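You operate a simulated robot arm through the tools that you are given. There is no shell and no other tool.

Carry out the task below with a simulated robot arm. There is one attempt and no reset: what you move stays moved.

## Task
Start the heater again: black valve open, dial to 40, boost on, cup emptied.
Fine: boost once the pointer is in the green band; cup down the funnel and back at the shelf's end. Set down upright: clear cup.
Where things are to end (x, y in the base frame): clear cup within 60 mm of [440, -370].

Only the result counts: the job must be done as asked and must still hold three seconds after the hand-in. Knocking over, shifting, dropping, spilling or breaking anything else fails it.

## Robot
A 7-joint arm with a two-finger parallel gripper, fixed in place. Base frame: the origin is at the foot of the arm, x ahead of it, y to its left, z up. Readings come in mm, rad, newtons and seconds.
With the tool pointing down near the work surface it reaches from about 260 to 680 mm from the base axis. Its first joint turns from -1.152 to 1.152 rad. Payload 1.57 kg.
The TCP is the grasp point between the finger pads, 30 mm short of the fingertips. In the tool frame z runs along the fingers and y along their closing line. The gripper opens to 110 mm. The fingers are 24 mm wide and 12 mm thick; the gripper's body (48 by 112 mm) begins 78 mm behind the TCP.
Orientation is told as [roll, pitch, yaw] about the base's x, y, z axes, in that order, counted from this pose: with the fingers straight down and closing along the base's y, the tool's x points along the base's -x, its y along +y and its z along -z.

## Interface
- The arm moves only by the tool nudge_tool. Its argument "motion" is a list of rows, each an object (a shift or turn left out is 0, a gripper value left out holds the last) with "dp": the shift along the tool's x, y, z in units of 100 mm (1.0 is 100 mm), a list of three; "rotation": the turn, a rotation vector about the tool's x, y, z in units of 180 degrees (1.0 is 180 degrees), a list of three; "gripper": the gripper command, from -1 (shut) to 1 (fully open), values between in proportion. In form: [{"dp": [dx, dy, dz], "rotation": [ax, ay, az], "gripper": gripper}, ...]. A call has 1 to 20 rows; each row is the pose to reach, as a shift and turn from the pose commanded when the call began, along the tool's axes at that moment. A call with a number of a shift or a turn outside -1 to 1 is refused whole. Each row takes 0.2 s and may step no farther than 50 mm and 0.15 rad from the row before; otherwise, or with a gripper value out of range, the whole call is refused. Where a pose cannot be reached the arm comes as near as it can. A force on the tool above 40 N (or 10 N above the force at the start of the call, whichever is more), or a blocked arm, ends the call early, and 0.2 s more pass. The fingers move at their own pace (about 108 mm/s each) and stop on an object; they squeeze with about 23 N. The grip force told is the motor's: it shows also when the fingers shut on nothing. Time passes only in rows, and 0.2 s behind the last, so rows that repeat a pose let the fingers close. It gives the time, the measured TCP pose, the force on the tool (base axes), the opening and the grip force at its end, in the units of the frame above (readings bear some noise), with the torque about the TCP (base axes, N m) and any sound that the robot's microphone picked up.
- Cameras (640 x 400 px; columns grow to the right, rows downward): "scene" is fixed at [171.5, -404.1, 1393.7]; the picture's right is [0.68, -0.74, 0.00], its down [-0.48, -0.44, -0.75] and it looks along [0.56, 0.51, -0.66] (base axes); focal length 214 px, centre (320, 200). "wrist" rides on the gripper at [70, 16, -141] in the tool frame; the picture's right is [-0.23, 0.97, 0.00], its down [-0.86, -0.20, -0.48] and it looks along [-0.47, -0.11, 0.88] (tool axes); focal length 222 px, centre (320, 200). There is no depth. A picture from a camera that has moved, and an enlarged one, comes with that camera's place and axes in the base frame and with its lens.
- get_image(camera): a new picture of that camera. No time passes.
- close_up(camera, box): a new picture of the part [left, top, right, bottom] of that camera's present view, enlarged. No time passes.
- sign_off(): hands the job in; it is judged then, once.

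Places have to be worked out from the pictures, the camera data and where the tool is seen. Open the gripper and draw the arm clear of the work before you hand the job in, unless the task says otherwise.

The tools are called after "Emit:" as a command line: name --argument value ..., lists and objects as JSON in quotes. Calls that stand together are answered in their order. nudge_tool: Moves the arm, as the interface text tells. Its arguments: {"type":"object","properties":{"motion":{"type":"array","items":{"type":"object","properties":{"dp":{"type":"array","items":{"type":"number"}},"rotation":{"type":"array","items":{"type":"number"}},"gripper":{"type":"number"}}}}},"required":["motion"]} The other tools are called the same way: get_image (camera) takes a picture; close_up (camera, box) takes an enlarged picture of a part of a camera's view; sign_off () hands the job in.

At the start:

```text
time_s: 0.0
ee_pos: [338.0, -68.5, 1265.1]
tool_rot: [0.0, -0.001, 0.001]
wrist_force: [-0.2, 0.1, -0.1]
torque: [-0.02, 0.0, -0.03]
gripper_width: 110.5
grip_force: 0.2
```

scene: 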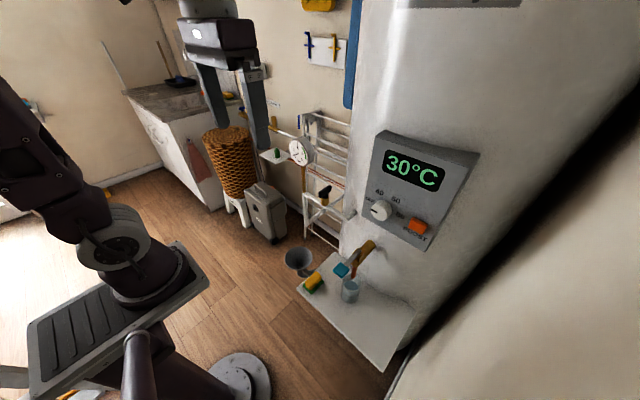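
wrist: 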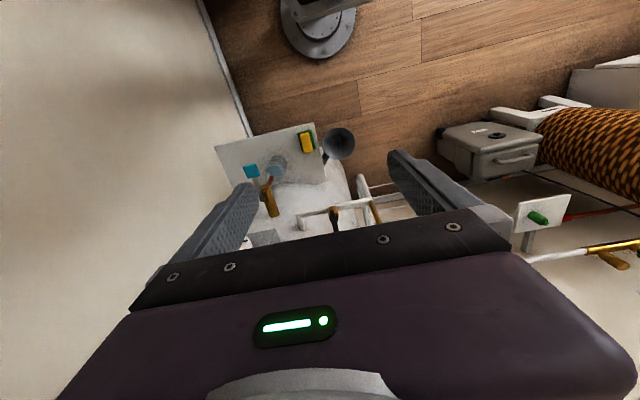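

I'll start by enlarging the parts of the scene that matter: heater panel, shelf with cup, valves and gauge.

Emit:
close_up --camera "scene" --box '[360, 120, 490, 260]'

Emit:
close_up --camera "scene" --box '[270, 220, 430, 380]'

Emit:
close_up --camera "scene" --box '[230, 90, 370, 240]'

Emit:
close_up --camera "wrist" --box '[200, 100, 400, 260]'

```text
2.86 times, centred on (425, 190) of scene
camera zoom: at [171.5, -404.1, 1393.7], right [0.68, -0.74, 0.0], down [-0.48, -0.44, -0.75], along [0.56, 0.51, -0.66], focal length 613 px, centre (20, 229)
```

zoom: 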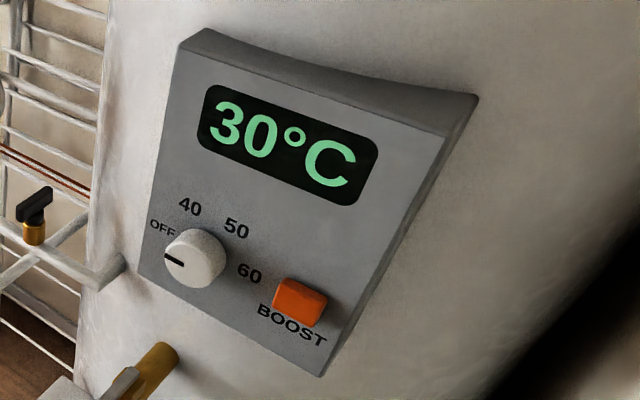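

```text
2.50 times, centred on (350, 300) of scene
camera zoom: at [171.5, -404.1, 1393.7], right [0.68, -0.74, 0.0], down [-0.48, -0.44, -0.75], along [0.56, 0.51, -0.66], focal length 536 px, centre (245, -50)
```

zoom: 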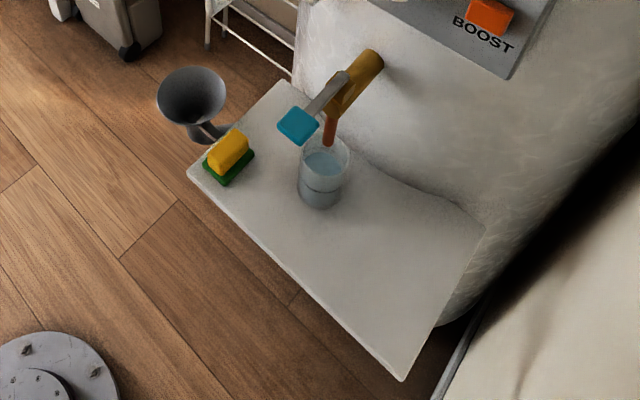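

```text
2.67 times, centred on (300, 165) of scene
camera zoom: at [171.5, -404.1, 1393.7], right [0.68, -0.74, 0.0], down [-0.48, -0.44, -0.75], along [0.56, 0.51, -0.66], focal length 572 px, centre (373, 293)
```

zoom: 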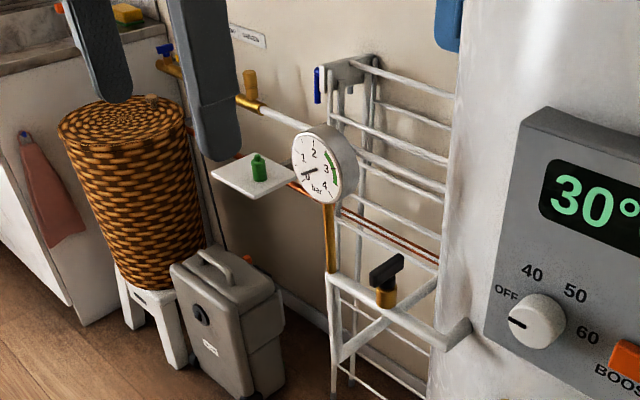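

```text
2.50 times, centred on (300, 180) of wrist
camera zoom: at [268.7, -52.3, 1405.2], right [0.23, 0.97, 0.0], down [0.86, -0.2, 0.48], along [0.47, -0.11, -0.88], focal length 555 px, centre (370, 250)
```

zoom: 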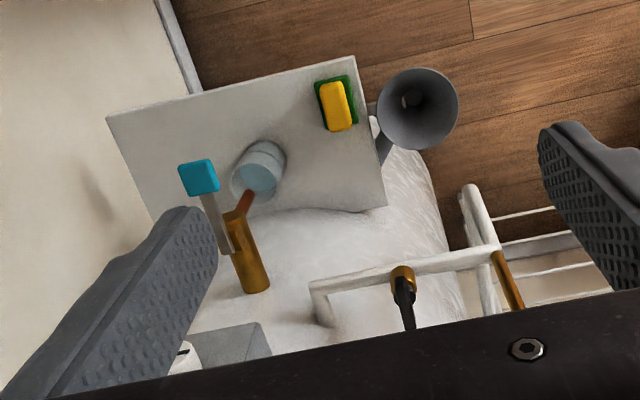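

The gauge sits low at the start, the black valve's lever seems to lie across its pipe near (540, -83, 970), and the cup is under the tap near (487, -252). I'll move the hand closer to the valve for a better wrist view, well above everything.

Emit:
nudge_tool --motion '[{"dp": [-0.3, -0.05, 0.3]}, {"dp": [-0.6, -0.1, 0.6]}, {"dp": [-0.9, -0.15, 0.9]}, {"dp": [-0.9, -0.15, 0.9]}]'

Emit:
get_image --camera "wrist"

Emit:
get_image --camera "scene"

```text
time_s: 1.0
ee_pos: [427.9, -85.8, 1174.2]
tool_rot: [-0.001, 0.001, 0.0]
wrist_force: [0.2, 0.7, 0.3]
torque: [0.0, -0.04, 0.0]
gripper_width: 109.8
grip_force: 0.0
```

```text
taken
camera wrist: at [357.6, -67.5, 1316.3], right [0.23, 0.97, 0.0], down [0.85, -0.2, 0.48], along [0.47, -0.11, -0.88], focal length 222 px, centre (320, 200)
```

wrist: 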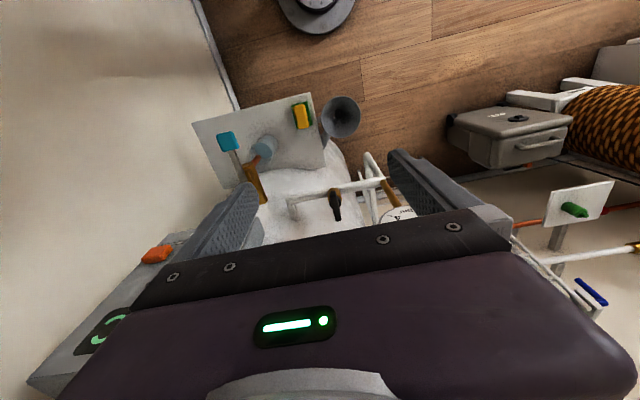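

```text
taken
```

scene: 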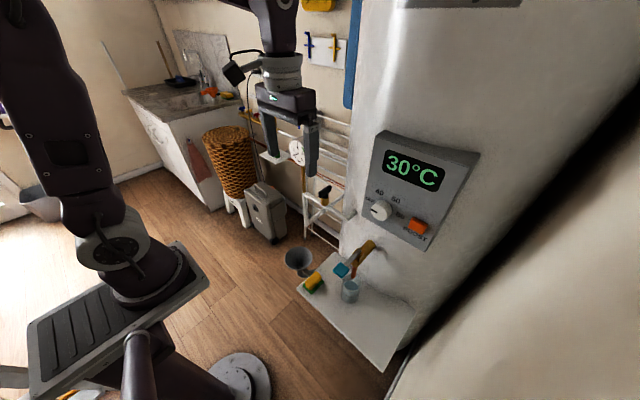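

Emit:
close_up --camera "wrist" --box '[250, 130, 450, 255]'

Emit:
close_up --camera "scene" --box '[280, 130, 360, 250]'

Emit:
close_up --camera "wrist" --box '[20, 220, 260, 400]'

```text
3.20 times, centred on (350, 192) of wrist
camera zoom: at [357.6, -67.5, 1316.3], right [0.23, 0.97, 0.0], down [0.85, -0.2, 0.48], along [0.47, -0.11, -0.88], focal length 711 px, centre (224, 224)
```

zoom: 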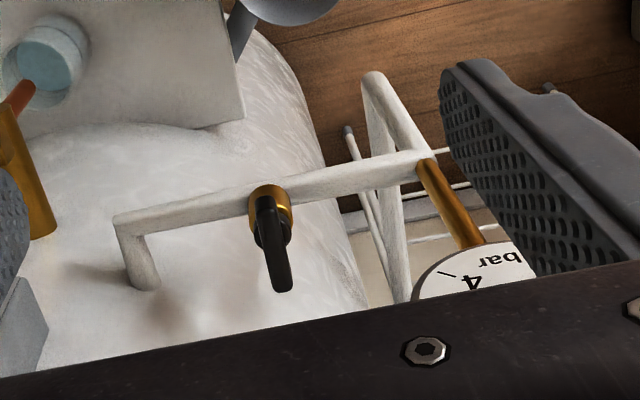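

```text
3.33 times, centred on (320, 190) of scene
camera zoom: at [171.5, -404.1, 1393.7], right [0.68, -0.74, 0.0], down [-0.48, -0.44, -0.75], along [0.56, 0.51, -0.66], focal length 715 px, centre (320, 233)
```

zoom: 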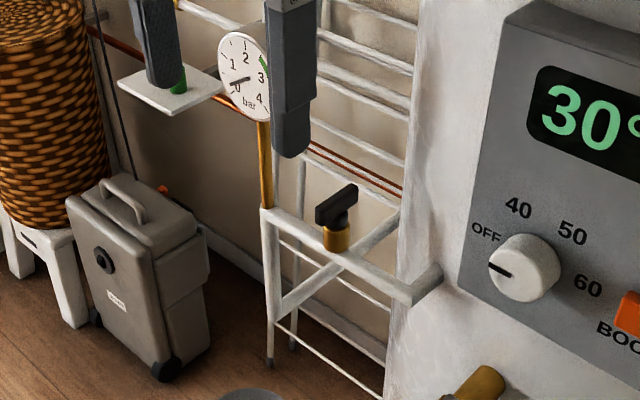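

```text
2.22 times, centred on (140, 310) of wrist
camera zoom: at [357.6, -67.5, 1316.3], right [0.23, 0.97, 0.0], down [0.85, -0.2, 0.48], along [0.47, -0.11, -0.88], focal length 494 px, centre (720, -44)
```

zoom: 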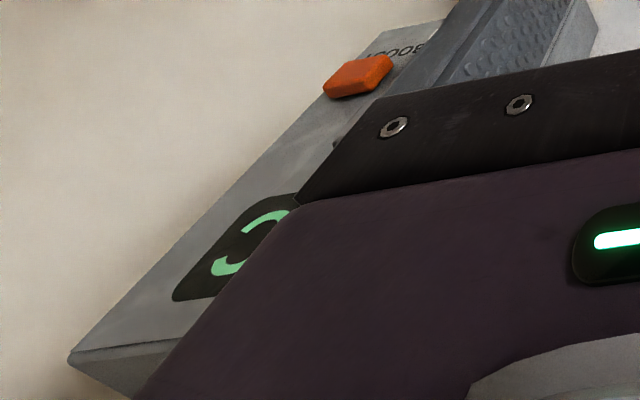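

The lever is a symmetric T-handle about 50 mm long lying along x (517–568) at z≈1000, pivot near (543, -85), and the pipe runs along y, so it is closed. The gauge is too close for coming down from above, so I'll turn the tool to point forward (+x) while lowering to about z=1100.

Emit:
nudge_tool --motion '[{"dp": [0, 0, 0.06], "rotation": [0, -0.045, 0], "gripper": -1}, {"dp": [0, 0, 0.12], "rotation": [0, -0.09, 0]}, {"dp": [0, 0, 0.18], "rotation": [0, -0.135, 0]}, {"dp": [0, 0, 0.24], "rotation": [0, -0.18, 0]}, {"dp": [0, 0, 0.3], "rotation": [0, -0.225, 0]}, {"dp": [0, 0, 0.36], "rotation": [0, -0.27, 0]}, {"dp": [0, 0, 0.42], "rotation": [0, -0.315, 0]}, {"dp": [0, 0, 0.48], "rotation": [0, -0.36, 0]}, {"dp": [0, 0, 0.54], "rotation": [0, -0.405, 0]}, {"dp": [0, 0, 0.6], "rotation": [0, -0.45, 0]}, {"dp": [0, 0, 0.66], "rotation": [0, -0.48, 0]}, {"dp": [0, 0, 0.7], "rotation": [0, -0.5, 0]}, {"dp": [0, 0, 0.7], "rotation": [0, -0.5, 0]}]'

Emit:
get_image --camera "wrist"

Emit:
get_image --camera "scene"

```text
time_s: 3.8
ee_pos: [434.9, -184.1, 1159.2]
tool_rot: [-1.61, -1.553, 1.611]
wrist_force: [0.2, 0.2, 0.4]
torque: [-0.01, 0.02, 0.01]
gripper_width: 0.3
grip_force: 21.0
out of reach, approached as far as the arm can: row 8, 9, 10, 11, 12, 13
```

```text
taken
camera wrist: at [293.7, -169.0, 1089.0], right [0.0, 0.98, 0.21], down [-0.48, -0.19, 0.86], along [0.88, -0.1, 0.47], focal length 222 px, centre (320, 200)
```

wrist: 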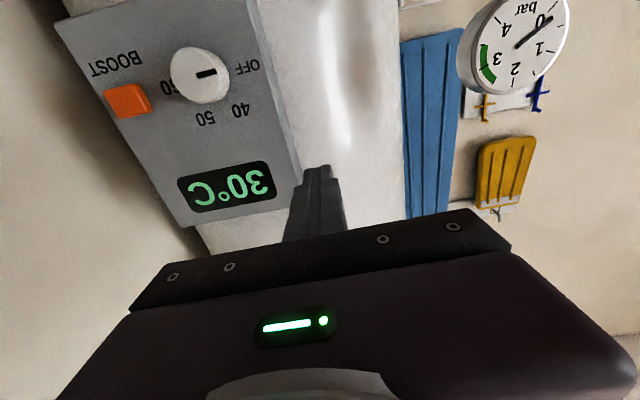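

```text
taken
```

scene: 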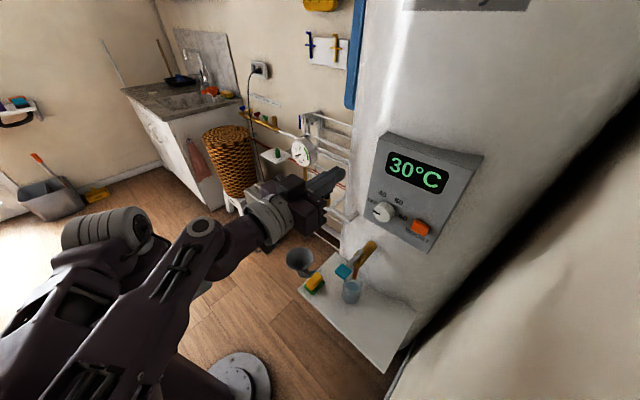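

The tool now points along +x but stopped at (435, -184, 1159), as the requested place was out of reach. From the two views the dial front is near (517, -270, 1065) and the boost button near (525, -352, 1068). I'll send a small forward row to see how the commanded pose is counted.

Emit:
nudge_tool --motion '[{"dp": [0, 0, 0.1]}]'

Emit:
close_up --camera "wrist" --box '[50, 0, 310, 230]'

Emit:
close_up --camera "wrist" --box '[440, 0, 600, 110]'

```text
time_s: 4.2
ee_pos: [435.4, -187.7, 1158.2]
tool_rot: [-1.614, -1.552, 1.62]
wrist_force: [-0.5, -0.2, 0.2]
torque: [-0.02, 0.03, -0.01]
gripper_width: 0.0
grip_force: 20.8
out of reach, approached as far as the arm can: row 1
```

```text
1.74 times, centred on (180, 115) of wrist
camera zoom: at [295.4, -171.5, 1089.3], right [0.0, 0.98, 0.21], down [-0.48, -0.18, 0.86], along [0.88, -0.1, 0.47], focal length 386 px, centre (564, 348)
```

zoom: 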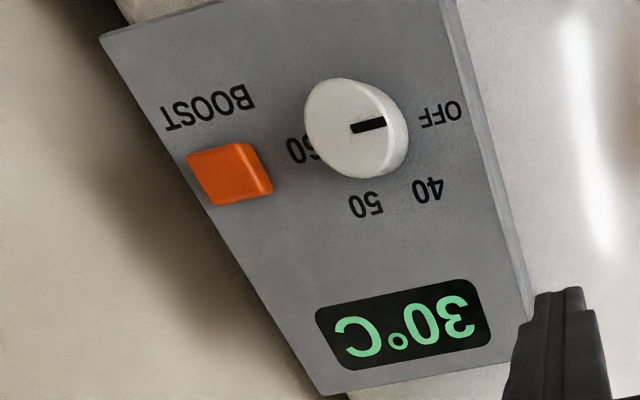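

```text
3.64 times, centred on (520, 55) of wrist
camera zoom: at [295.4, -171.5, 1089.3], right [0.0, 0.98, 0.21], down [-0.48, -0.18, 0.86], along [0.88, -0.1, 0.47], focal length 808 px, centre (-407, 727)
```

zoom: 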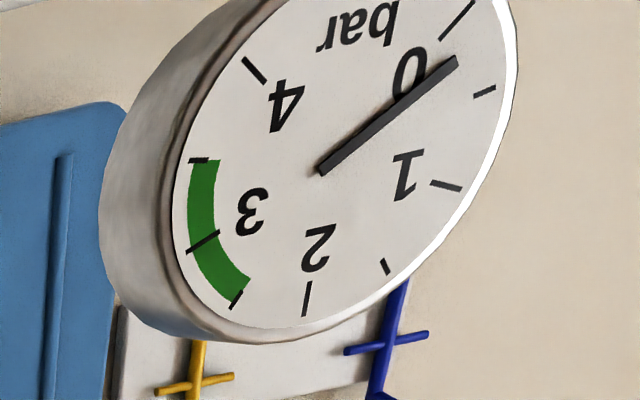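

The dial labels work out at 60° apart (OFF left, 40 at upper left), knob centre about (y -275, z 1064), and the gauge's green band is 2.5–3.5 bar. I'll step sideways to -y with the fingertips still well short of the panel, to get back into a reachable pose.

Emit:
nudge_tool --motion '[{"dp": [0, -0.3, 0]}, {"dp": [0, -0.6, 0]}, {"dp": [0, -0.9, 0]}, {"dp": [0, -0.9, 0]}]'

```text
time_s: 5.2
ee_pos: [441.7, -278.7, 1159.4]
tool_rot: [-1.408, -1.562, 1.415]
wrist_force: [-0.1, -0.1, 0.0]
torque: [0.01, 0.0, -0.04]
gripper_width: 0.1
grip_force: 21.6
```

The commanded pose follows the actual one, and it's now reached at y=-279; the earlier failure was from being too close to the base. I'll move toward the front of the valve, keeping fingertips at x≈505 or less.

Emit:
nudge_tool --motion '[{"dp": [0.2, 0.27, 0.1]}, {"dp": [0.4, 0.54, 0.2]}, {"dp": [0.6, 0.8, 0.3]}, {"dp": [0.8, 1.0, 0.33]}, {"dp": [0.8, 1.0, 0.33]}]'

Emit:
get_image --camera "wrist"

```text
time_s: 6.2
ee_pos: [440.0, -220.8, 1110.2]
tool_rot: [-1.267, -1.423, 1.258]
wrist_force: [-0.1, -0.1, 0.6]
torque: [-0.01, 0.04, -0.01]
gripper_width: 0.0
grip_force: 21.4
out of reach, approached as far as the arm can: row 2, 3, 4, 5
stopped in row 5: the arm was blocked; the commanded pose is now the measured one
```

```text
taken
camera wrist: at [295.5, -212.4, 1045.2], right [0.01, 1.0, 0.09], down [-0.44, -0.07, 0.9], along [0.9, -0.05, 0.44], focal length 222 px, centre (320, 200)
```

wrist: 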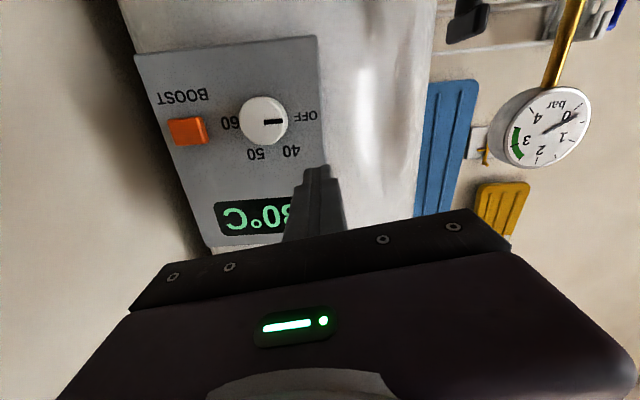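

The arm got blocked partway at (440, -221, 1110), so I'll look at the scene to understand the arm's configuration.

Emit:
get_image --camera "scene"

```text
taken
```

scene: 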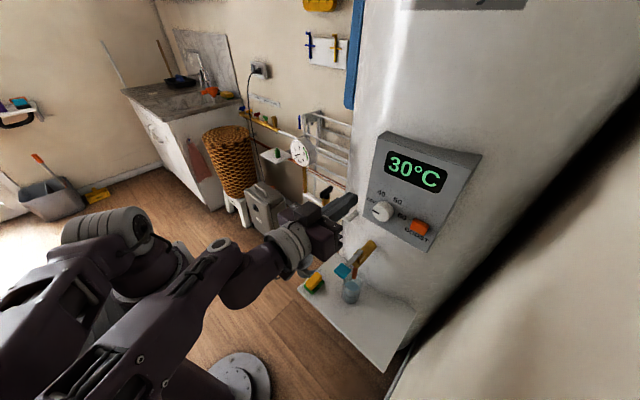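

The wrist's range limits a fully horizontal tool at this range, so I'll use a forward-down tilt of about 45° for the valve. First I rotate in place to that tilt and remove the roll error.

Emit:
nudge_tool --motion '[{"rotation": [-0.0027, 0.0388, 0.0071]}, {"rotation": [-0.0054, 0.0776, 0.0142]}, {"rotation": [-0.0082, 0.1165, 0.0213]}, {"rotation": [-0.0109, 0.1553, 0.0283]}, {"rotation": [-0.0136, 0.1941, 0.0354]}, {"rotation": [-0.0163, 0.2329, 0.0425]}, {"rotation": [-0.0163, 0.2329, 0.0425]}]'

```text
time_s: 7.8
ee_pos: [436.5, -212.7, 1109.6]
tool_rot: [0.037, -0.823, 0.003]
wrist_force: [0.2, 0.2, -0.7]
torque: [0.04, 0.0, 0.0]
gripper_width: 0.0
grip_force: 21.4
out of reach, approached as far as the arm can: row 4, 5, 6, 7
```

Now at 47° tilt and level. I'll move sideways toward the valve, staying in front of and above it.

Emit:
nudge_tool --motion '[{"dp": [-0.05, 0.28, 0.1]}, {"dp": [-0.1, 0.56, 0.2]}, {"dp": [-0.154, 0.83, 0.31]}, {"dp": [-0.154, 0.83, 0.31]}]'

Emit:
get_image --camera "wrist"

Emit:
get_image --camera "scene"

```text
time_s: 8.8
ee_pos: [449.6, -133.6, 1117.4]
tool_rot: [0.039, -0.825, 0.0]
wrist_force: [-0.1, 0.7, 0.0]
torque: [0.0, 0.02, 0.04]
gripper_width: 0.2
grip_force: 21.1
out of reach, approached as far as the arm can: row 1, 2, 3, 4
```

```text
taken
camera wrist: at [298.9, -122.1, 1162.1], right [0.13, 0.97, 0.19], down [0.24, -0.22, 0.95], along [0.96, -0.07, -0.26], focal length 222 px, centre (320, 200)
```

wrist: 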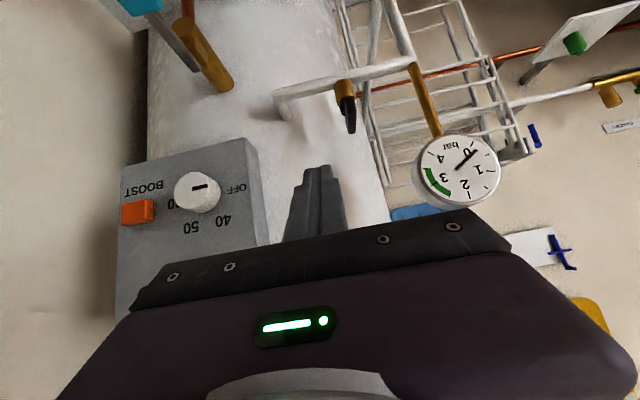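

```text
taken
```

scene: 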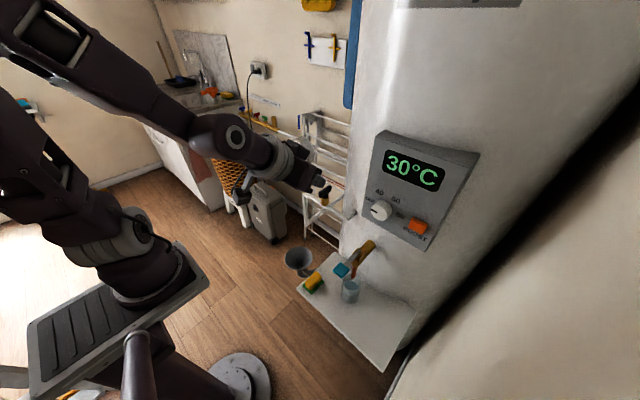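

The elbow has come up and the tool is near (450, -134, 1117) with a clear view of the valve. I continue toward the +y side of the lever's near end.

Emit:
nudge_tool --motion '[{"dp": [0.07, 0.18, 0.13]}, {"dp": [0.14, 0.36, 0.27]}, {"dp": [0.21, 0.54, 0.4]}, {"dp": [0.28, 0.71, 0.53]}, {"dp": [0.28, 0.71, 0.53]}]'

Emit:
get_image --camera "wrist"

```text
time_s: 10.0
ee_pos: [446.5, -59.1, 1104.6]
tool_rot: [0.037, -0.823, 0.002]
wrist_force: [0.6, 0.3, -0.4]
torque: [0.01, 0.0, 0.0]
gripper_width: 0.2
grip_force: 21.3
out of reach, approached as far as the arm can: row 1, 2, 3, 4, 5
```

```text
taken
camera wrist: at [295.0, -47.5, 1148.5], right [0.13, 0.97, 0.19], down [0.24, -0.22, 0.95], along [0.96, -0.07, -0.26], focal length 222 px, centre (320, 200)
```

wrist: 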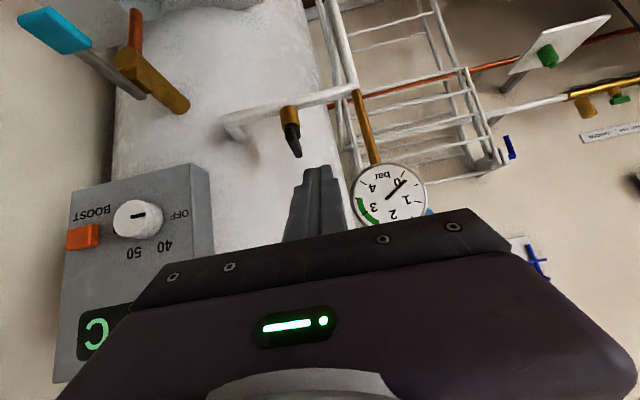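

Reach at 47° tilt stops short (446, -59, 1105), so I'll reduce the tilt to about 25°, which still keeps the gripper body in front of the gauge (face at about x=527, y from -28 to 48).

Emit:
nudge_tool --motion '[{"rotation": [0, 0.042, 0]}, {"rotation": [0, 0.084, 0]}, {"rotation": [0, 0.123, 0]}, {"rotation": [0, 0.123, 0]}]'

```text
time_s: 11.0
ee_pos: [446.5, -60.1, 1103.9]
tool_rot: [0.026, -0.436, 0.018]
wrist_force: [-0.2, -1.0, 0.8]
torque: [-0.03, -0.06, 0.04]
gripper_width: 0.2
grip_force: 21.3
```

Reached. Now I lower toward (500, -60, 1050), just above and on the +y side of the lever's near end.

Emit:
nudge_tool --motion '[{"dp": [-0.13, 0.01, 0.36]}, {"dp": [-0.257, 0.02, 0.715]}, {"dp": [-0.257, 0.02, 0.715]}]'

Emit:
get_image --camera "wrist"

Emit:
close_up --camera "scene" --box '[270, 120, 370, 250]'

```text
time_s: 11.8
ee_pos: [500.6, -54.3, 1050.3]
tool_rot: [0.028, -0.437, 0.017]
wrist_force: [-0.9, 0.4, 0.1]
torque: [0.03, -0.02, 0.0]
gripper_width: 0.1
grip_force: 21.7
```

```text
taken
camera wrist: at [376.7, -43.3, 1148.8], right [0.18, 0.98, 0.12], down [0.58, -0.2, 0.79], along [0.8, -0.07, -0.6], focal length 222 px, centre (320, 200)
```

wrist: 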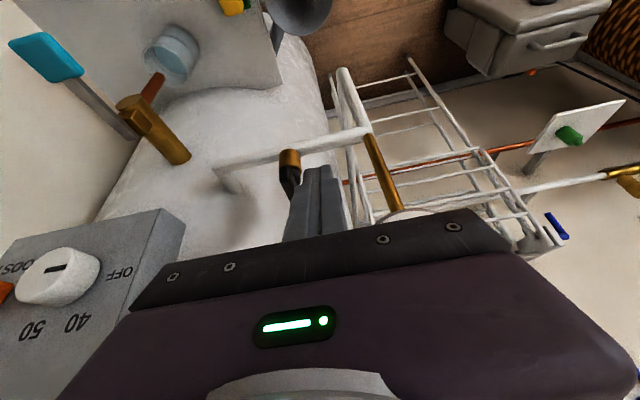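

```text
3.08 times, centred on (320, 185) of scene
camera zoom: at [171.5, -404.1, 1393.7], right [0.68, -0.74, 0.0], down [-0.48, -0.44, -0.75], along [0.56, 0.51, -0.66], focal length 660 px, centre (320, 246)
```

zoom: 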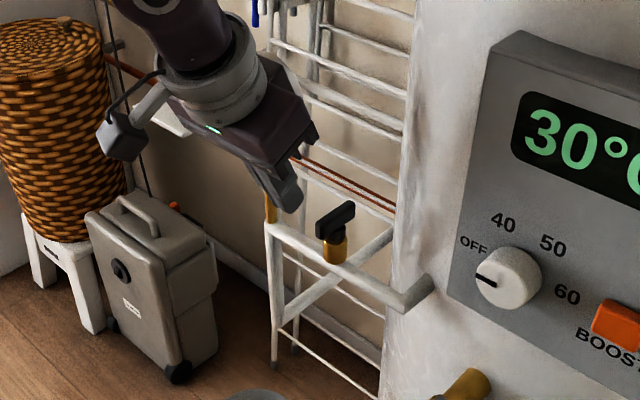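

The lever is visible with the closed fingers up on its +y side. I lower the fingertips beside the lever's near end, ready to push it toward -y.

Emit:
nudge_tool --motion '[{"dp": [0.08, -0.02, 0.17]}, {"dp": [0.162, -0.03, 0.345]}, {"dp": [0.162, -0.03, 0.345]}]'

Emit:
get_image --camera "wrist"

Emit:
close_up --camera "scene" --box '[290, 140, 350, 230]'

```text
time_s: 12.6
ee_pos: [500.5, -57.0, 1012.9]
tool_rot: [0.029, -0.436, 0.016]
wrist_force: [-0.1, -0.9, 0.2]
torque: [-0.01, 0.0, -0.01]
gripper_width: 0.0
grip_force: 21.7
```

```text
taken
camera wrist: at [377.8, -45.6, 1110.8], right [0.18, 0.98, 0.12], down [0.58, -0.2, 0.79], along [0.8, -0.07, -0.6], focal length 222 px, centre (320, 200)
```

wrist: 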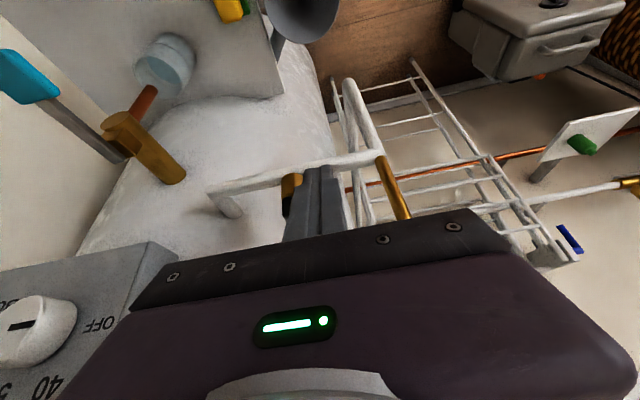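

```text
4.44 times, centred on (320, 185) of scene
camera zoom: at [171.5, -404.1, 1393.7], right [0.68, -0.74, 0.0], down [-0.48, -0.44, -0.75], along [0.56, 0.51, -0.66], focal length 953 px, centre (320, 267)
```

zoom: 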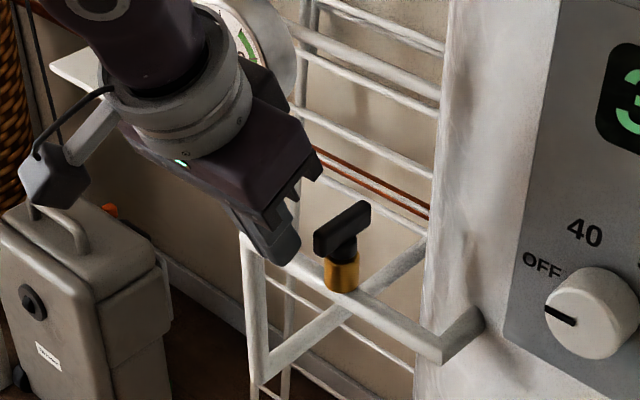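

Fingertips are beside the lever's near end. Now I push it toward -y in small steps to see which way it turns.

Emit:
nudge_tool --motion '[{"dp": [-0.02, -0.04, -0.034]}, {"dp": [-0.021, -0.09, -0.034]}, {"dp": [-0.018, -0.13, -0.036]}, {"dp": [-0.015, -0.17, -0.037]}, {"dp": [-0.012, -0.2, -0.038]}]'

Emit:
close_up --camera "scene" --box '[290, 140, 350, 230]'

```text
time_s: 13.8
ee_pos: [501.6, -77.3, 1015.5]
tool_rot: [0.028, -0.437, 0.018]
wrist_force: [-6.7, 2.5, 1.6]
torque: [0.03, 0.12, 0.03]
gripper_width: 0.0
grip_force: 20.7
```

```text
4.44 times, centred on (320, 185) of scene
camera zoom: at [171.3, -404.0, 1393.7], right [0.68, -0.74, 0.0], down [-0.48, -0.44, -0.75], along [0.56, 0.51, -0.66], focal length 953 px, centre (320, 267)
```

zoom: 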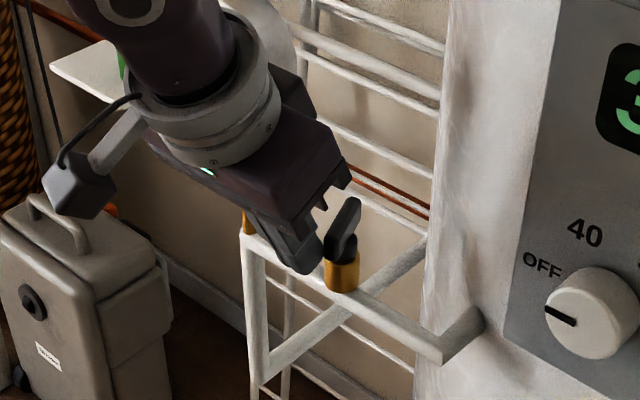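

The lever turns freely that way (about 30° so far, only ~7 N). I continue along the arc toward the aligned position.

Emit:
nudge_tool --motion '[{"dp": [-0.018, -0.05, 0]}, {"dp": [-0.037, -0.097, 0]}, {"dp": [-0.06, -0.12, 0.012]}, {"dp": [-0.088, -0.142, 0.024]}, {"dp": [-0.11, -0.155, 0.035]}, {"dp": [-0.137, -0.167, 0.047]}]'

Emit:
close_up --camera "scene" --box '[290, 140, 350, 230]'

Emit:
get_image --camera "wrist"

```text
time_s: 15.0
ee_pos: [507.6, -92.3, 1015.8]
tool_rot: [0.03, -0.429, 0.012]
wrist_force: [-11.6, -1.5, 4.6]
torque: [0.03, 0.17, 0.01]
gripper_width: 0.0
grip_force: 21.3
stopped in row 5: the force on the tool passed its limit at 48 N (the readings are from after the stop); the commanded pose is now the measured one
```

```text
4.44 times, centred on (320, 185) of scene
camera zoom: at [171.1, -404.1, 1393.7], right [0.68, -0.74, 0.0], down [-0.48, -0.44, -0.75], along [0.56, 0.51, -0.66], focal length 953 px, centre (320, 267)
```

zoom: 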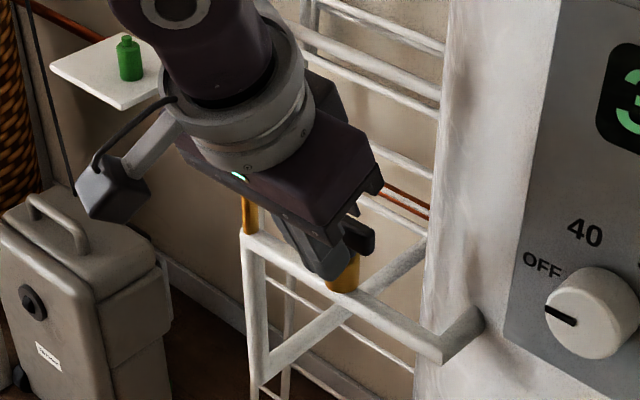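

```text
taken
camera wrist: at [385.8, -82.1, 1116.3], right [0.18, 0.98, 0.12], down [0.58, -0.21, 0.78], along [0.79, -0.07, -0.61], focal length 222 px, centre (320, 200)
```

wrist: 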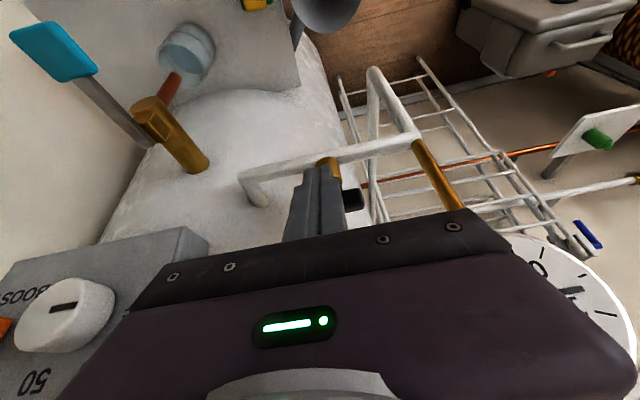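

A firm stop at 48 N; the lever looks swung round to along the pipe. I back off and up to look at it and the gauge.

Emit:
nudge_tool --motion '[{"dp": [0.18, 0, -0.085]}, {"dp": [0.18, 0, -0.4]}, {"dp": [0.18, 0, -0.8]}, {"dp": [0.18, 0, -0.8]}]'

Emit:
close_up --camera "scene" --box '[270, 120, 370, 230]'

Emit:
get_image --camera "wrist"

```text
time_s: 16.0
ee_pos: [457.4, -97.2, 1084.5]
tool_rot: [0.032, -0.428, 0.014]
wrist_force: [-0.5, -0.3, 0.9]
torque: [0.02, 0.0, 0.02]
gripper_width: 0.1
grip_force: 21.5
```

```text
3.64 times, centred on (320, 175) of scene
camera zoom: at [171.5, -404.1, 1393.7], right [0.68, -0.74, 0.0], down [-0.48, -0.44, -0.75], along [0.56, 0.51, -0.66], focal length 780 px, centre (320, 291)
```

zoom: 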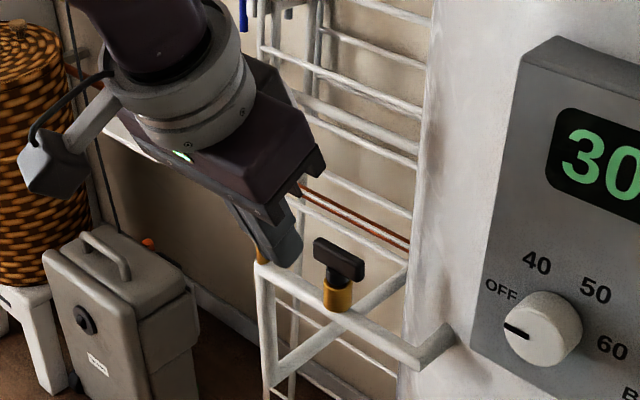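

```text
taken
camera wrist: at [336.2, -86.0, 1183.3], right [0.18, 0.98, 0.12], down [0.58, -0.21, 0.79], along [0.79, -0.07, -0.61], focal length 222 px, centre (320, 200)
```

wrist: 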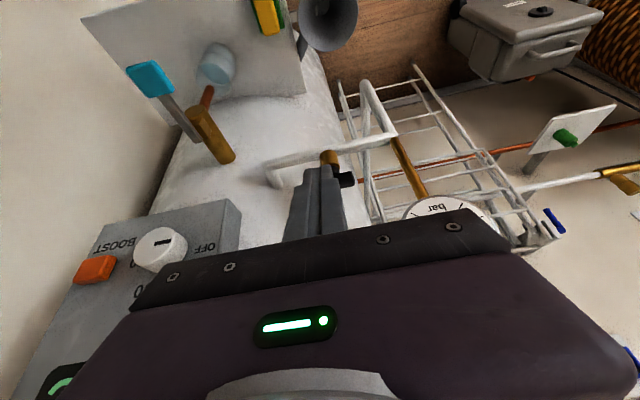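

The lever now lies parallel to the pipe, so the valve is open. I move away to -y and look at the gauge.

Emit:
nudge_tool --motion '[{"dp": [-0.02, -0.3, -0.12]}, {"dp": [-0.04, -0.65, -0.25]}, {"dp": [-0.06, -0.95, -0.25]}, {"dp": [-0.06, -0.95, -0.25]}]'

Emit:
get_image --camera "scene"

Emit:
close_up --camera "scene" --box '[270, 120, 370, 230]'

```text
time_s: 17.0
ee_pos: [457.7, -192.7, 1105.4]
tool_rot: [0.03, -0.43, 0.015]
wrist_force: [0.3, -0.8, 0.6]
torque: [-0.02, -0.01, -0.01]
gripper_width: 0.1
grip_force: 21.1
```

```text
taken
```

scene: 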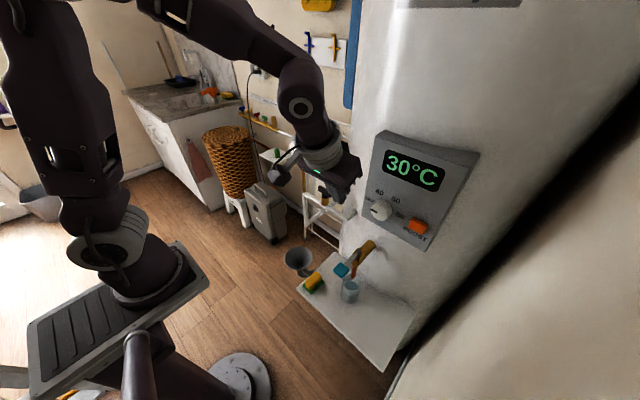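

```text
3.64 times, centred on (320, 175) of scene
camera zoom: at [171.5, -404.1, 1393.7], right [0.68, -0.74, 0.0], down [-0.48, -0.44, -0.75], along [0.56, 0.51, -0.66], focal length 780 px, centre (320, 291)
```

zoom: 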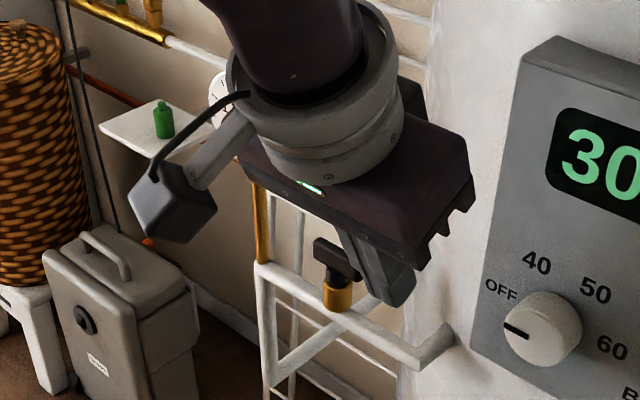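

The hand hides the gauge from the scene camera. I'll move on in front of the dial and tilt the tool up to about 60°, keeping fingertips short of the knob, then look again.

Emit:
nudge_tool --motion '[{"dp": [0, -0.2, -0.05], "rotation": [0, -0.04, 0]}, {"dp": [0, -0.4, -0.05], "rotation": [0, -0.08, 0]}, {"dp": [0, -0.6, -0.05], "rotation": [0, -0.12, 0]}, {"dp": [0, -0.8, -0.05], "rotation": [0, -0.16, 0]}, {"dp": [0, -0.82, -0.05], "rotation": [0, -0.1964, 0]}, {"dp": [0, -0.82, -0.05], "rotation": [0, -0.1964, 0]}]'

Emit:
get_image --camera "wrist"

Emit:
close_up --camera "scene" --box '[270, 110, 370, 230]'

```text
time_s: 18.4
ee_pos: [457.0, -274.1, 1107.3]
tool_rot: [0.055, -1.051, -0.024]
wrist_force: [0.2, -0.5, -0.1]
torque: [0.0, 0.04, 0.01]
gripper_width: 0.1
grip_force: 21.0
```

```text
taken
camera wrist: at [299.6, -262.2, 1117.6], right [0.09, 0.97, 0.22], down [0.02, -0.23, 0.97], along [1.0, -0.08, -0.04], focal length 222 px, centre (320, 200)
```

wrist: 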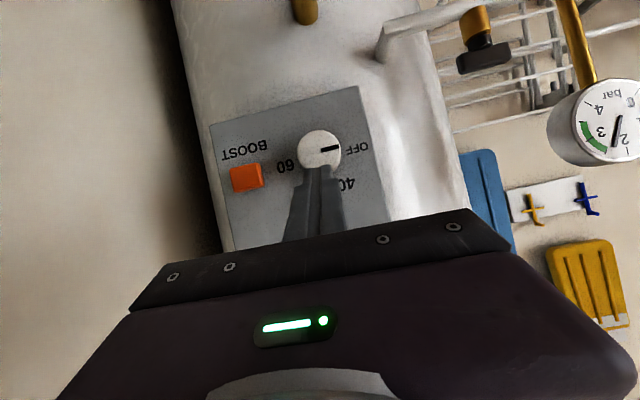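

```text
3.33 times, centred on (320, 170) of scene
camera zoom: at [171.5, -404.1, 1393.7], right [0.68, -0.74, 0.0], down [-0.48, -0.44, -0.75], along [0.56, 0.51, -0.66], focal length 715 px, centre (320, 300)
```

zoom: 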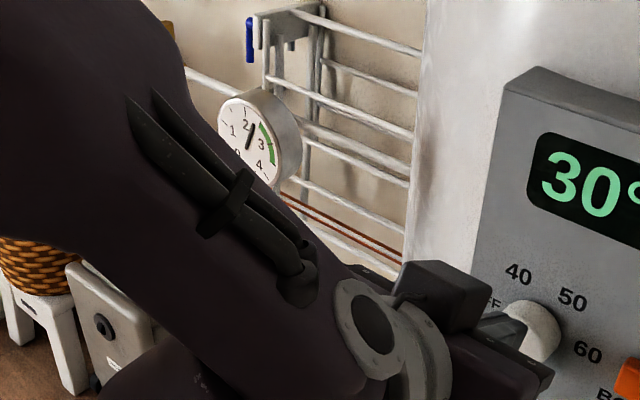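

Gauge pointer is at about 2.2 bar and rising. The knob axis is near y=-272, z=1063, with the panel face at x≈530, so I open the fingers to ~75 mm and bring them around the knob.

Emit:
nudge_tool --motion '[{"gripper": 0.36}, {"gripper": 0.36}, {"dp": [0.03, 0.01, 0.15], "gripper": 0.36}, {"dp": [0.06, 0.015, 0.3]}, {"dp": [0.08, 0.02, 0.4]}, {"dp": [0.094, 0.02, 0.48]}, {"dp": [0.094, 0.02, 0.48]}]'

Emit:
get_image --camera "wrist"

Emit:
close_up --camera "scene" --box '[340, 130, 460, 260]'

```text
time_s: 20.0
ee_pos: [495.3, -269.2, 1073.9]
tool_rot: [0.055, -1.047, -0.021]
wrist_force: [0.7, 0.2, -0.3]
torque: [-0.01, 0.01, -0.01]
gripper_width: 74.9
grip_force: 0.0
```

```text
taken
camera wrist: at [337.9, -257.0, 1085.0], right [0.09, 0.97, 0.22], down [0.02, -0.23, 0.97], along [1.0, -0.08, -0.04], focal length 222 px, centre (320, 200)
```

wrist: 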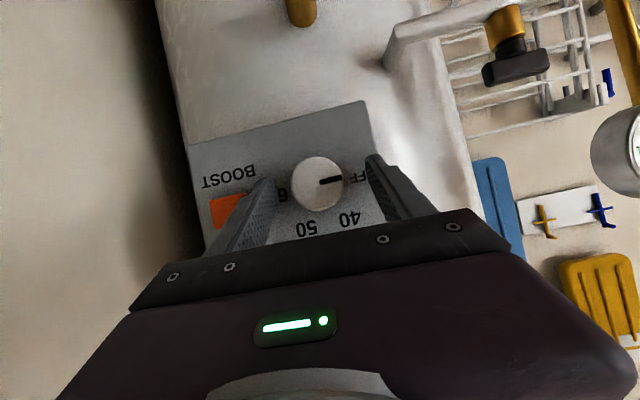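

```text
3.08 times, centred on (400, 195) of scene
camera zoom: at [171.5, -404.1, 1393.7], right [0.68, -0.74, 0.0], down [-0.48, -0.44, -0.75], along [0.56, 0.51, -0.66], focal length 660 px, centre (74, 215)
```

zoom: 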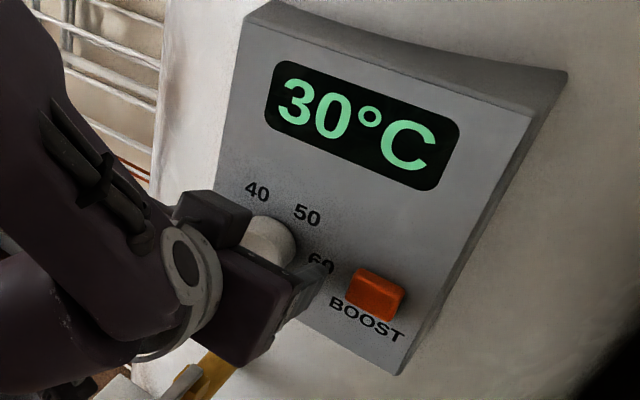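

The knob (centre about y -270, z 1065) sits midway between the fingertips, so I close on it.

Emit:
nudge_tool --motion '[{"gripper": -1}, {"gripper": -1}, {"gripper": -1}]'

Emit:
get_image --camera "wrist"

```text
time_s: 20.8
ee_pos: [494.4, -271.3, 1074.5]
tool_rot: [0.053, -1.047, -0.026]
wrist_force: [6.2, -18.0, -2.0]
torque: [-0.15, 0.1, -1.59]
gripper_width: 41.9
grip_force: 45.3
```

```text
taken
camera wrist: at [337.7, -258.3, 1085.1], right [0.09, 0.97, 0.22], down [0.02, -0.23, 0.97], along [1.0, -0.09, -0.04], focal length 222 px, centre (320, 200)
```

wrist: 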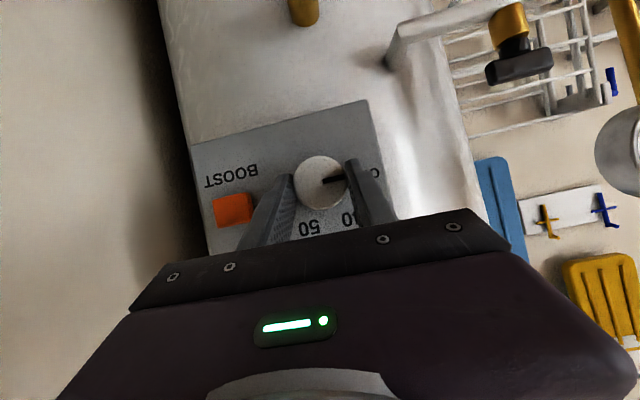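

Gripped at 42 mm with a side force showing the knob axis a few mm further to -y, so I'll re-centre while rotating 60° clockwise about the knob's axis.

Emit:
nudge_tool --motion '[{"dp": [0, -0.028, 0], "rotation": [-0.021, -0.0011, 0.036]}, {"dp": [0.002, -0.056, 0], "rotation": [-0.042, -0.0022, 0.072]}, {"dp": [0.0055, -0.083, 0.001], "rotation": [-0.063, -0.0033, 0.108]}, {"dp": [0.0095, -0.095, 0.0035], "rotation": [-0.084, -0.0044, 0.144]}, {"dp": [0.016, -0.106, 0.007], "rotation": [-0.105, -0.0055, 0.18]}, {"dp": [0.023, -0.116, 0.011], "rotation": [-0.126, -0.0066, 0.216]}, {"dp": [0.032, -0.124, 0.0157], "rotation": [-0.147, -0.0077, 0.252]}, {"dp": [0.041, -0.132, 0.021], "rotation": [-0.168, -0.0088, 0.288]}]'

Emit:
get_image --camera "wrist"

Emit:
close_up --camera "scene" --box '[340, 130, 460, 260]'

```text
time_s: 22.6
ee_pos: [494.8, -284.0, 1071.7]
tool_rot: [1.336, -0.443, -0.988]
wrist_force: [4.6, 11.0, 19.7]
torque: [0.3, 0.26, 0.39]
gripper_width: 40.9
grip_force: 45.1
```

```text
taken
camera wrist: at [337.1, -286.7, 1086.0], right [0.08, 0.29, 0.95], down [0.02, -0.96, 0.29], along [1.0, -0.01, -0.08], focal length 222 px, centre (320, 200)
```

wrist: 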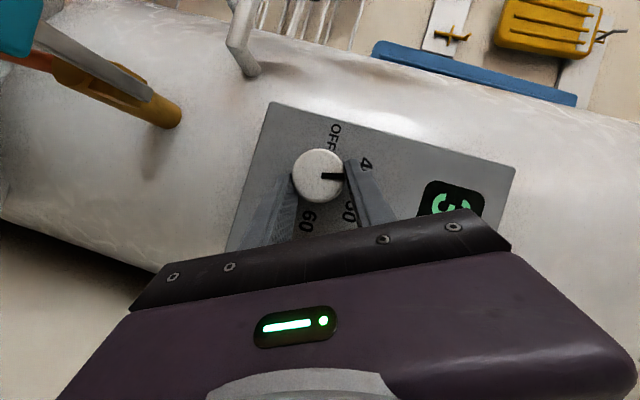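

```text
3.08 times, centred on (400, 195) of scene
camera zoom: at [171.3, -403.6, 1393.9], right [0.68, -0.74, 0.0], down [-0.48, -0.44, -0.75], along [0.56, 0.51, -0.66], focal length 660 px, centre (74, 215)
```

zoom: 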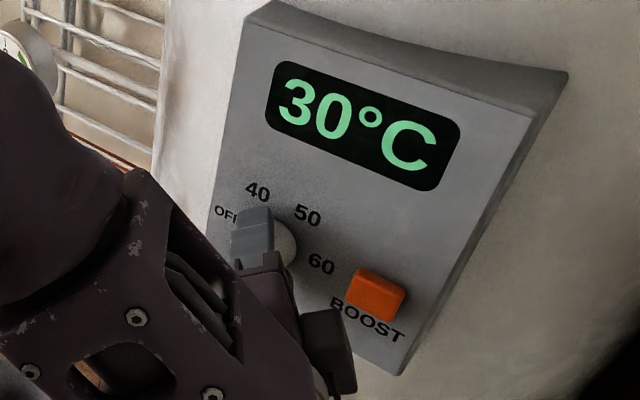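

The knob turned with the fingers. I enlarge the view to compare its mark with the labels.

Emit:
close_up --camera "wrist" --box '[270, 110, 410, 240]'

Emit:
close_up --camera "scene" --box '[280, 110, 360, 200]'

```text
3.08 times, centred on (340, 175) of wrist
camera zoom: at [337.1, -286.7, 1086.0], right [0.08, 0.29, 0.95], down [0.02, -0.96, 0.29], along [1.0, -0.01, -0.08], focal length 684 px, centre (258, 277)
```

zoom: 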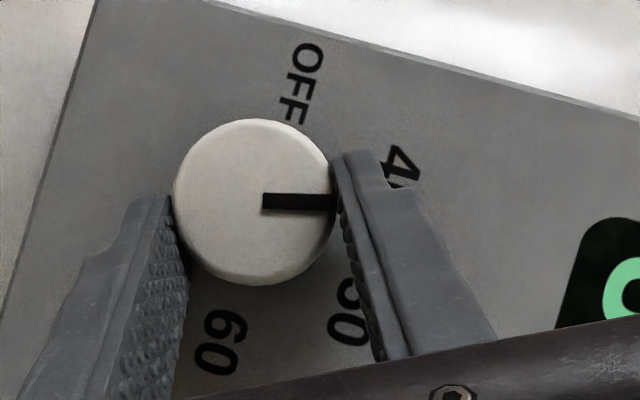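

```text
4.44 times, centred on (320, 155) of scene
camera zoom: at [171.3, -403.6, 1393.9], right [0.68, -0.74, 0.0], down [-0.48, -0.44, -0.75], along [0.56, 0.51, -0.66], focal length 953 px, centre (320, 400)
```

zoom: 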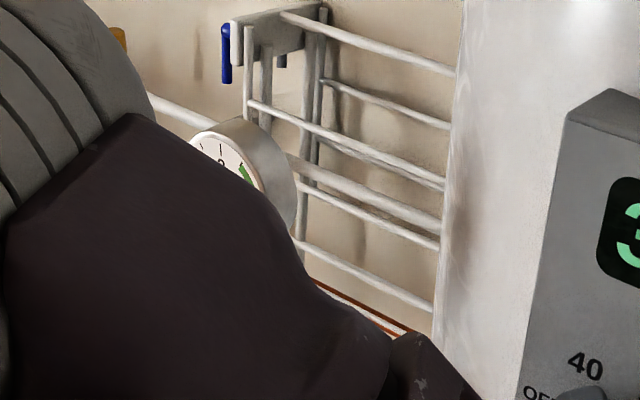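

The mark is now about 74° round, while label 40 sits at about 61–62°, so I turn back about 12° and also relieve the side force.

Emit:
nudge_tool --motion '[{"dp": [0.003, 0.023, 0.0025], "rotation": [0.0168, 0.0012, -0.029]}, {"dp": [0.006, 0.046, 0.005], "rotation": [0.0337, 0.0024, -0.058]}, {"dp": [0.006, 0.046, 0.005], "rotation": [0.0337, 0.0024, -0.058]}]'

Emit:
close_up --camera "wrist" --box '[270, 110, 410, 240]'

```text
time_s: 23.4
ee_pos: [495.1, -281.3, 1073.9]
tool_rot: [1.191, -0.615, -0.916]
wrist_force: [4.6, -14.0, 33.5]
torque: [0.26, -0.05, -0.79]
gripper_width: 40.7
grip_force: 44.7
```

```text
3.08 times, centred on (340, 175) of wrist
camera zoom: at [337.0, -281.2, 1089.6], right [0.08, 0.49, 0.87], down [0.02, -0.87, 0.49], along [1.0, -0.03, -0.08], focal length 684 px, centre (258, 277)
```

zoom: 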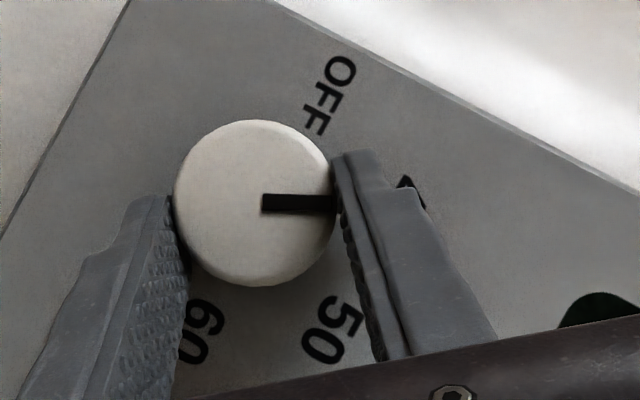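

The mark now stands at about 62°, on the 40 label. I relax the residual force slightly and open the fingers.

Emit:
nudge_tool --motion '[{"dp": [-0.01, 0.006, -0.006]}, {"dp": [-0.021, 0.012, -0.012]}, {"dp": [-0.021, 0.012, -0.012]}]'

Emit:
close_up --camera "wrist" --box '[270, 110, 410, 240]'

```text
time_s: 24.2
ee_pos: [492.7, -281.3, 1075.4]
tool_rot: [1.186, -0.608, -0.912]
wrist_force: [11.5, -16.1, 1.9]
torque: [-0.07, -0.14, -1.8]
gripper_width: 40.6
grip_force: 45.0
```

```text
3.08 times, centred on (340, 175) of wrist
camera zoom: at [337.1, -281.1, 1090.5], right [0.09, 0.48, 0.87], down [0.02, -0.88, 0.48], along [1.0, -0.02, -0.09], focal length 684 px, centre (258, 277)
```

zoom: 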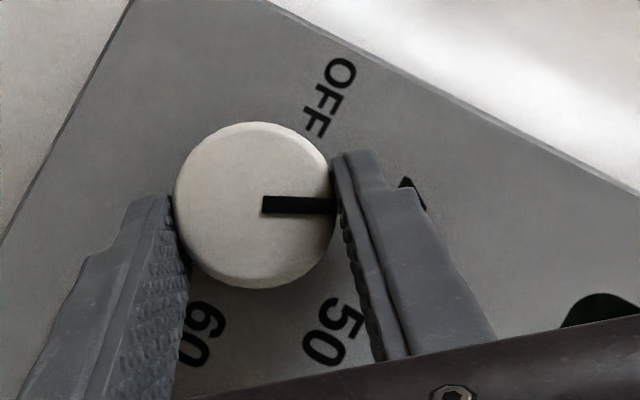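

Forces are lower and the mark is unchanged, so I open the fingers and then withdraw straight back.

Emit:
nudge_tool --motion '[{"gripper": 0.36}, {"gripper": 0.36}, {"dp": [0, 0, -0.3], "gripper": 0.36}, {"dp": [0, 0, -0.5], "gripper": 0.36}]'

Emit:
get_image --camera "wrist"

Emit:
get_image --camera "scene"

```text
time_s: 25.2
ee_pos: [450.9, -299.3, 1091.9]
tool_rot: [1.188, -0.61, -0.909]
wrist_force: [0.1, 0.0, 0.1]
torque: [0.0, -0.01, -0.02]
gripper_width: 74.6
grip_force: 0.1
```

```text
taken
camera wrist: at [293.3, -299.9, 1107.2], right [0.08, 0.48, 0.87], down [0.02, -0.87, 0.48], along [1.0, -0.02, -0.09], focal length 222 px, centre (320, 200)
```

wrist: 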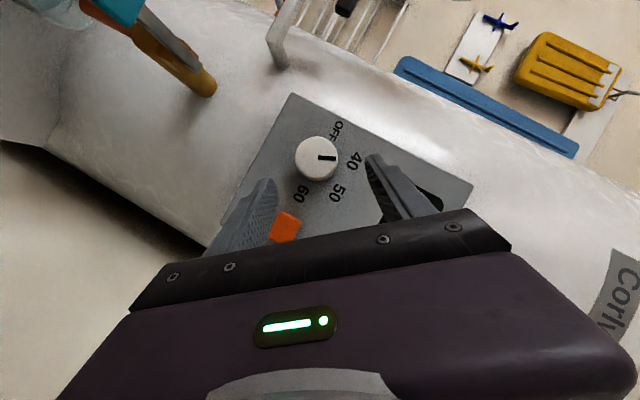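

```text
taken
```

scene: 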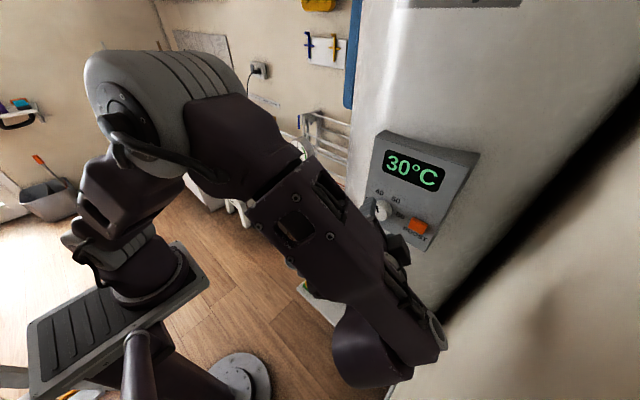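

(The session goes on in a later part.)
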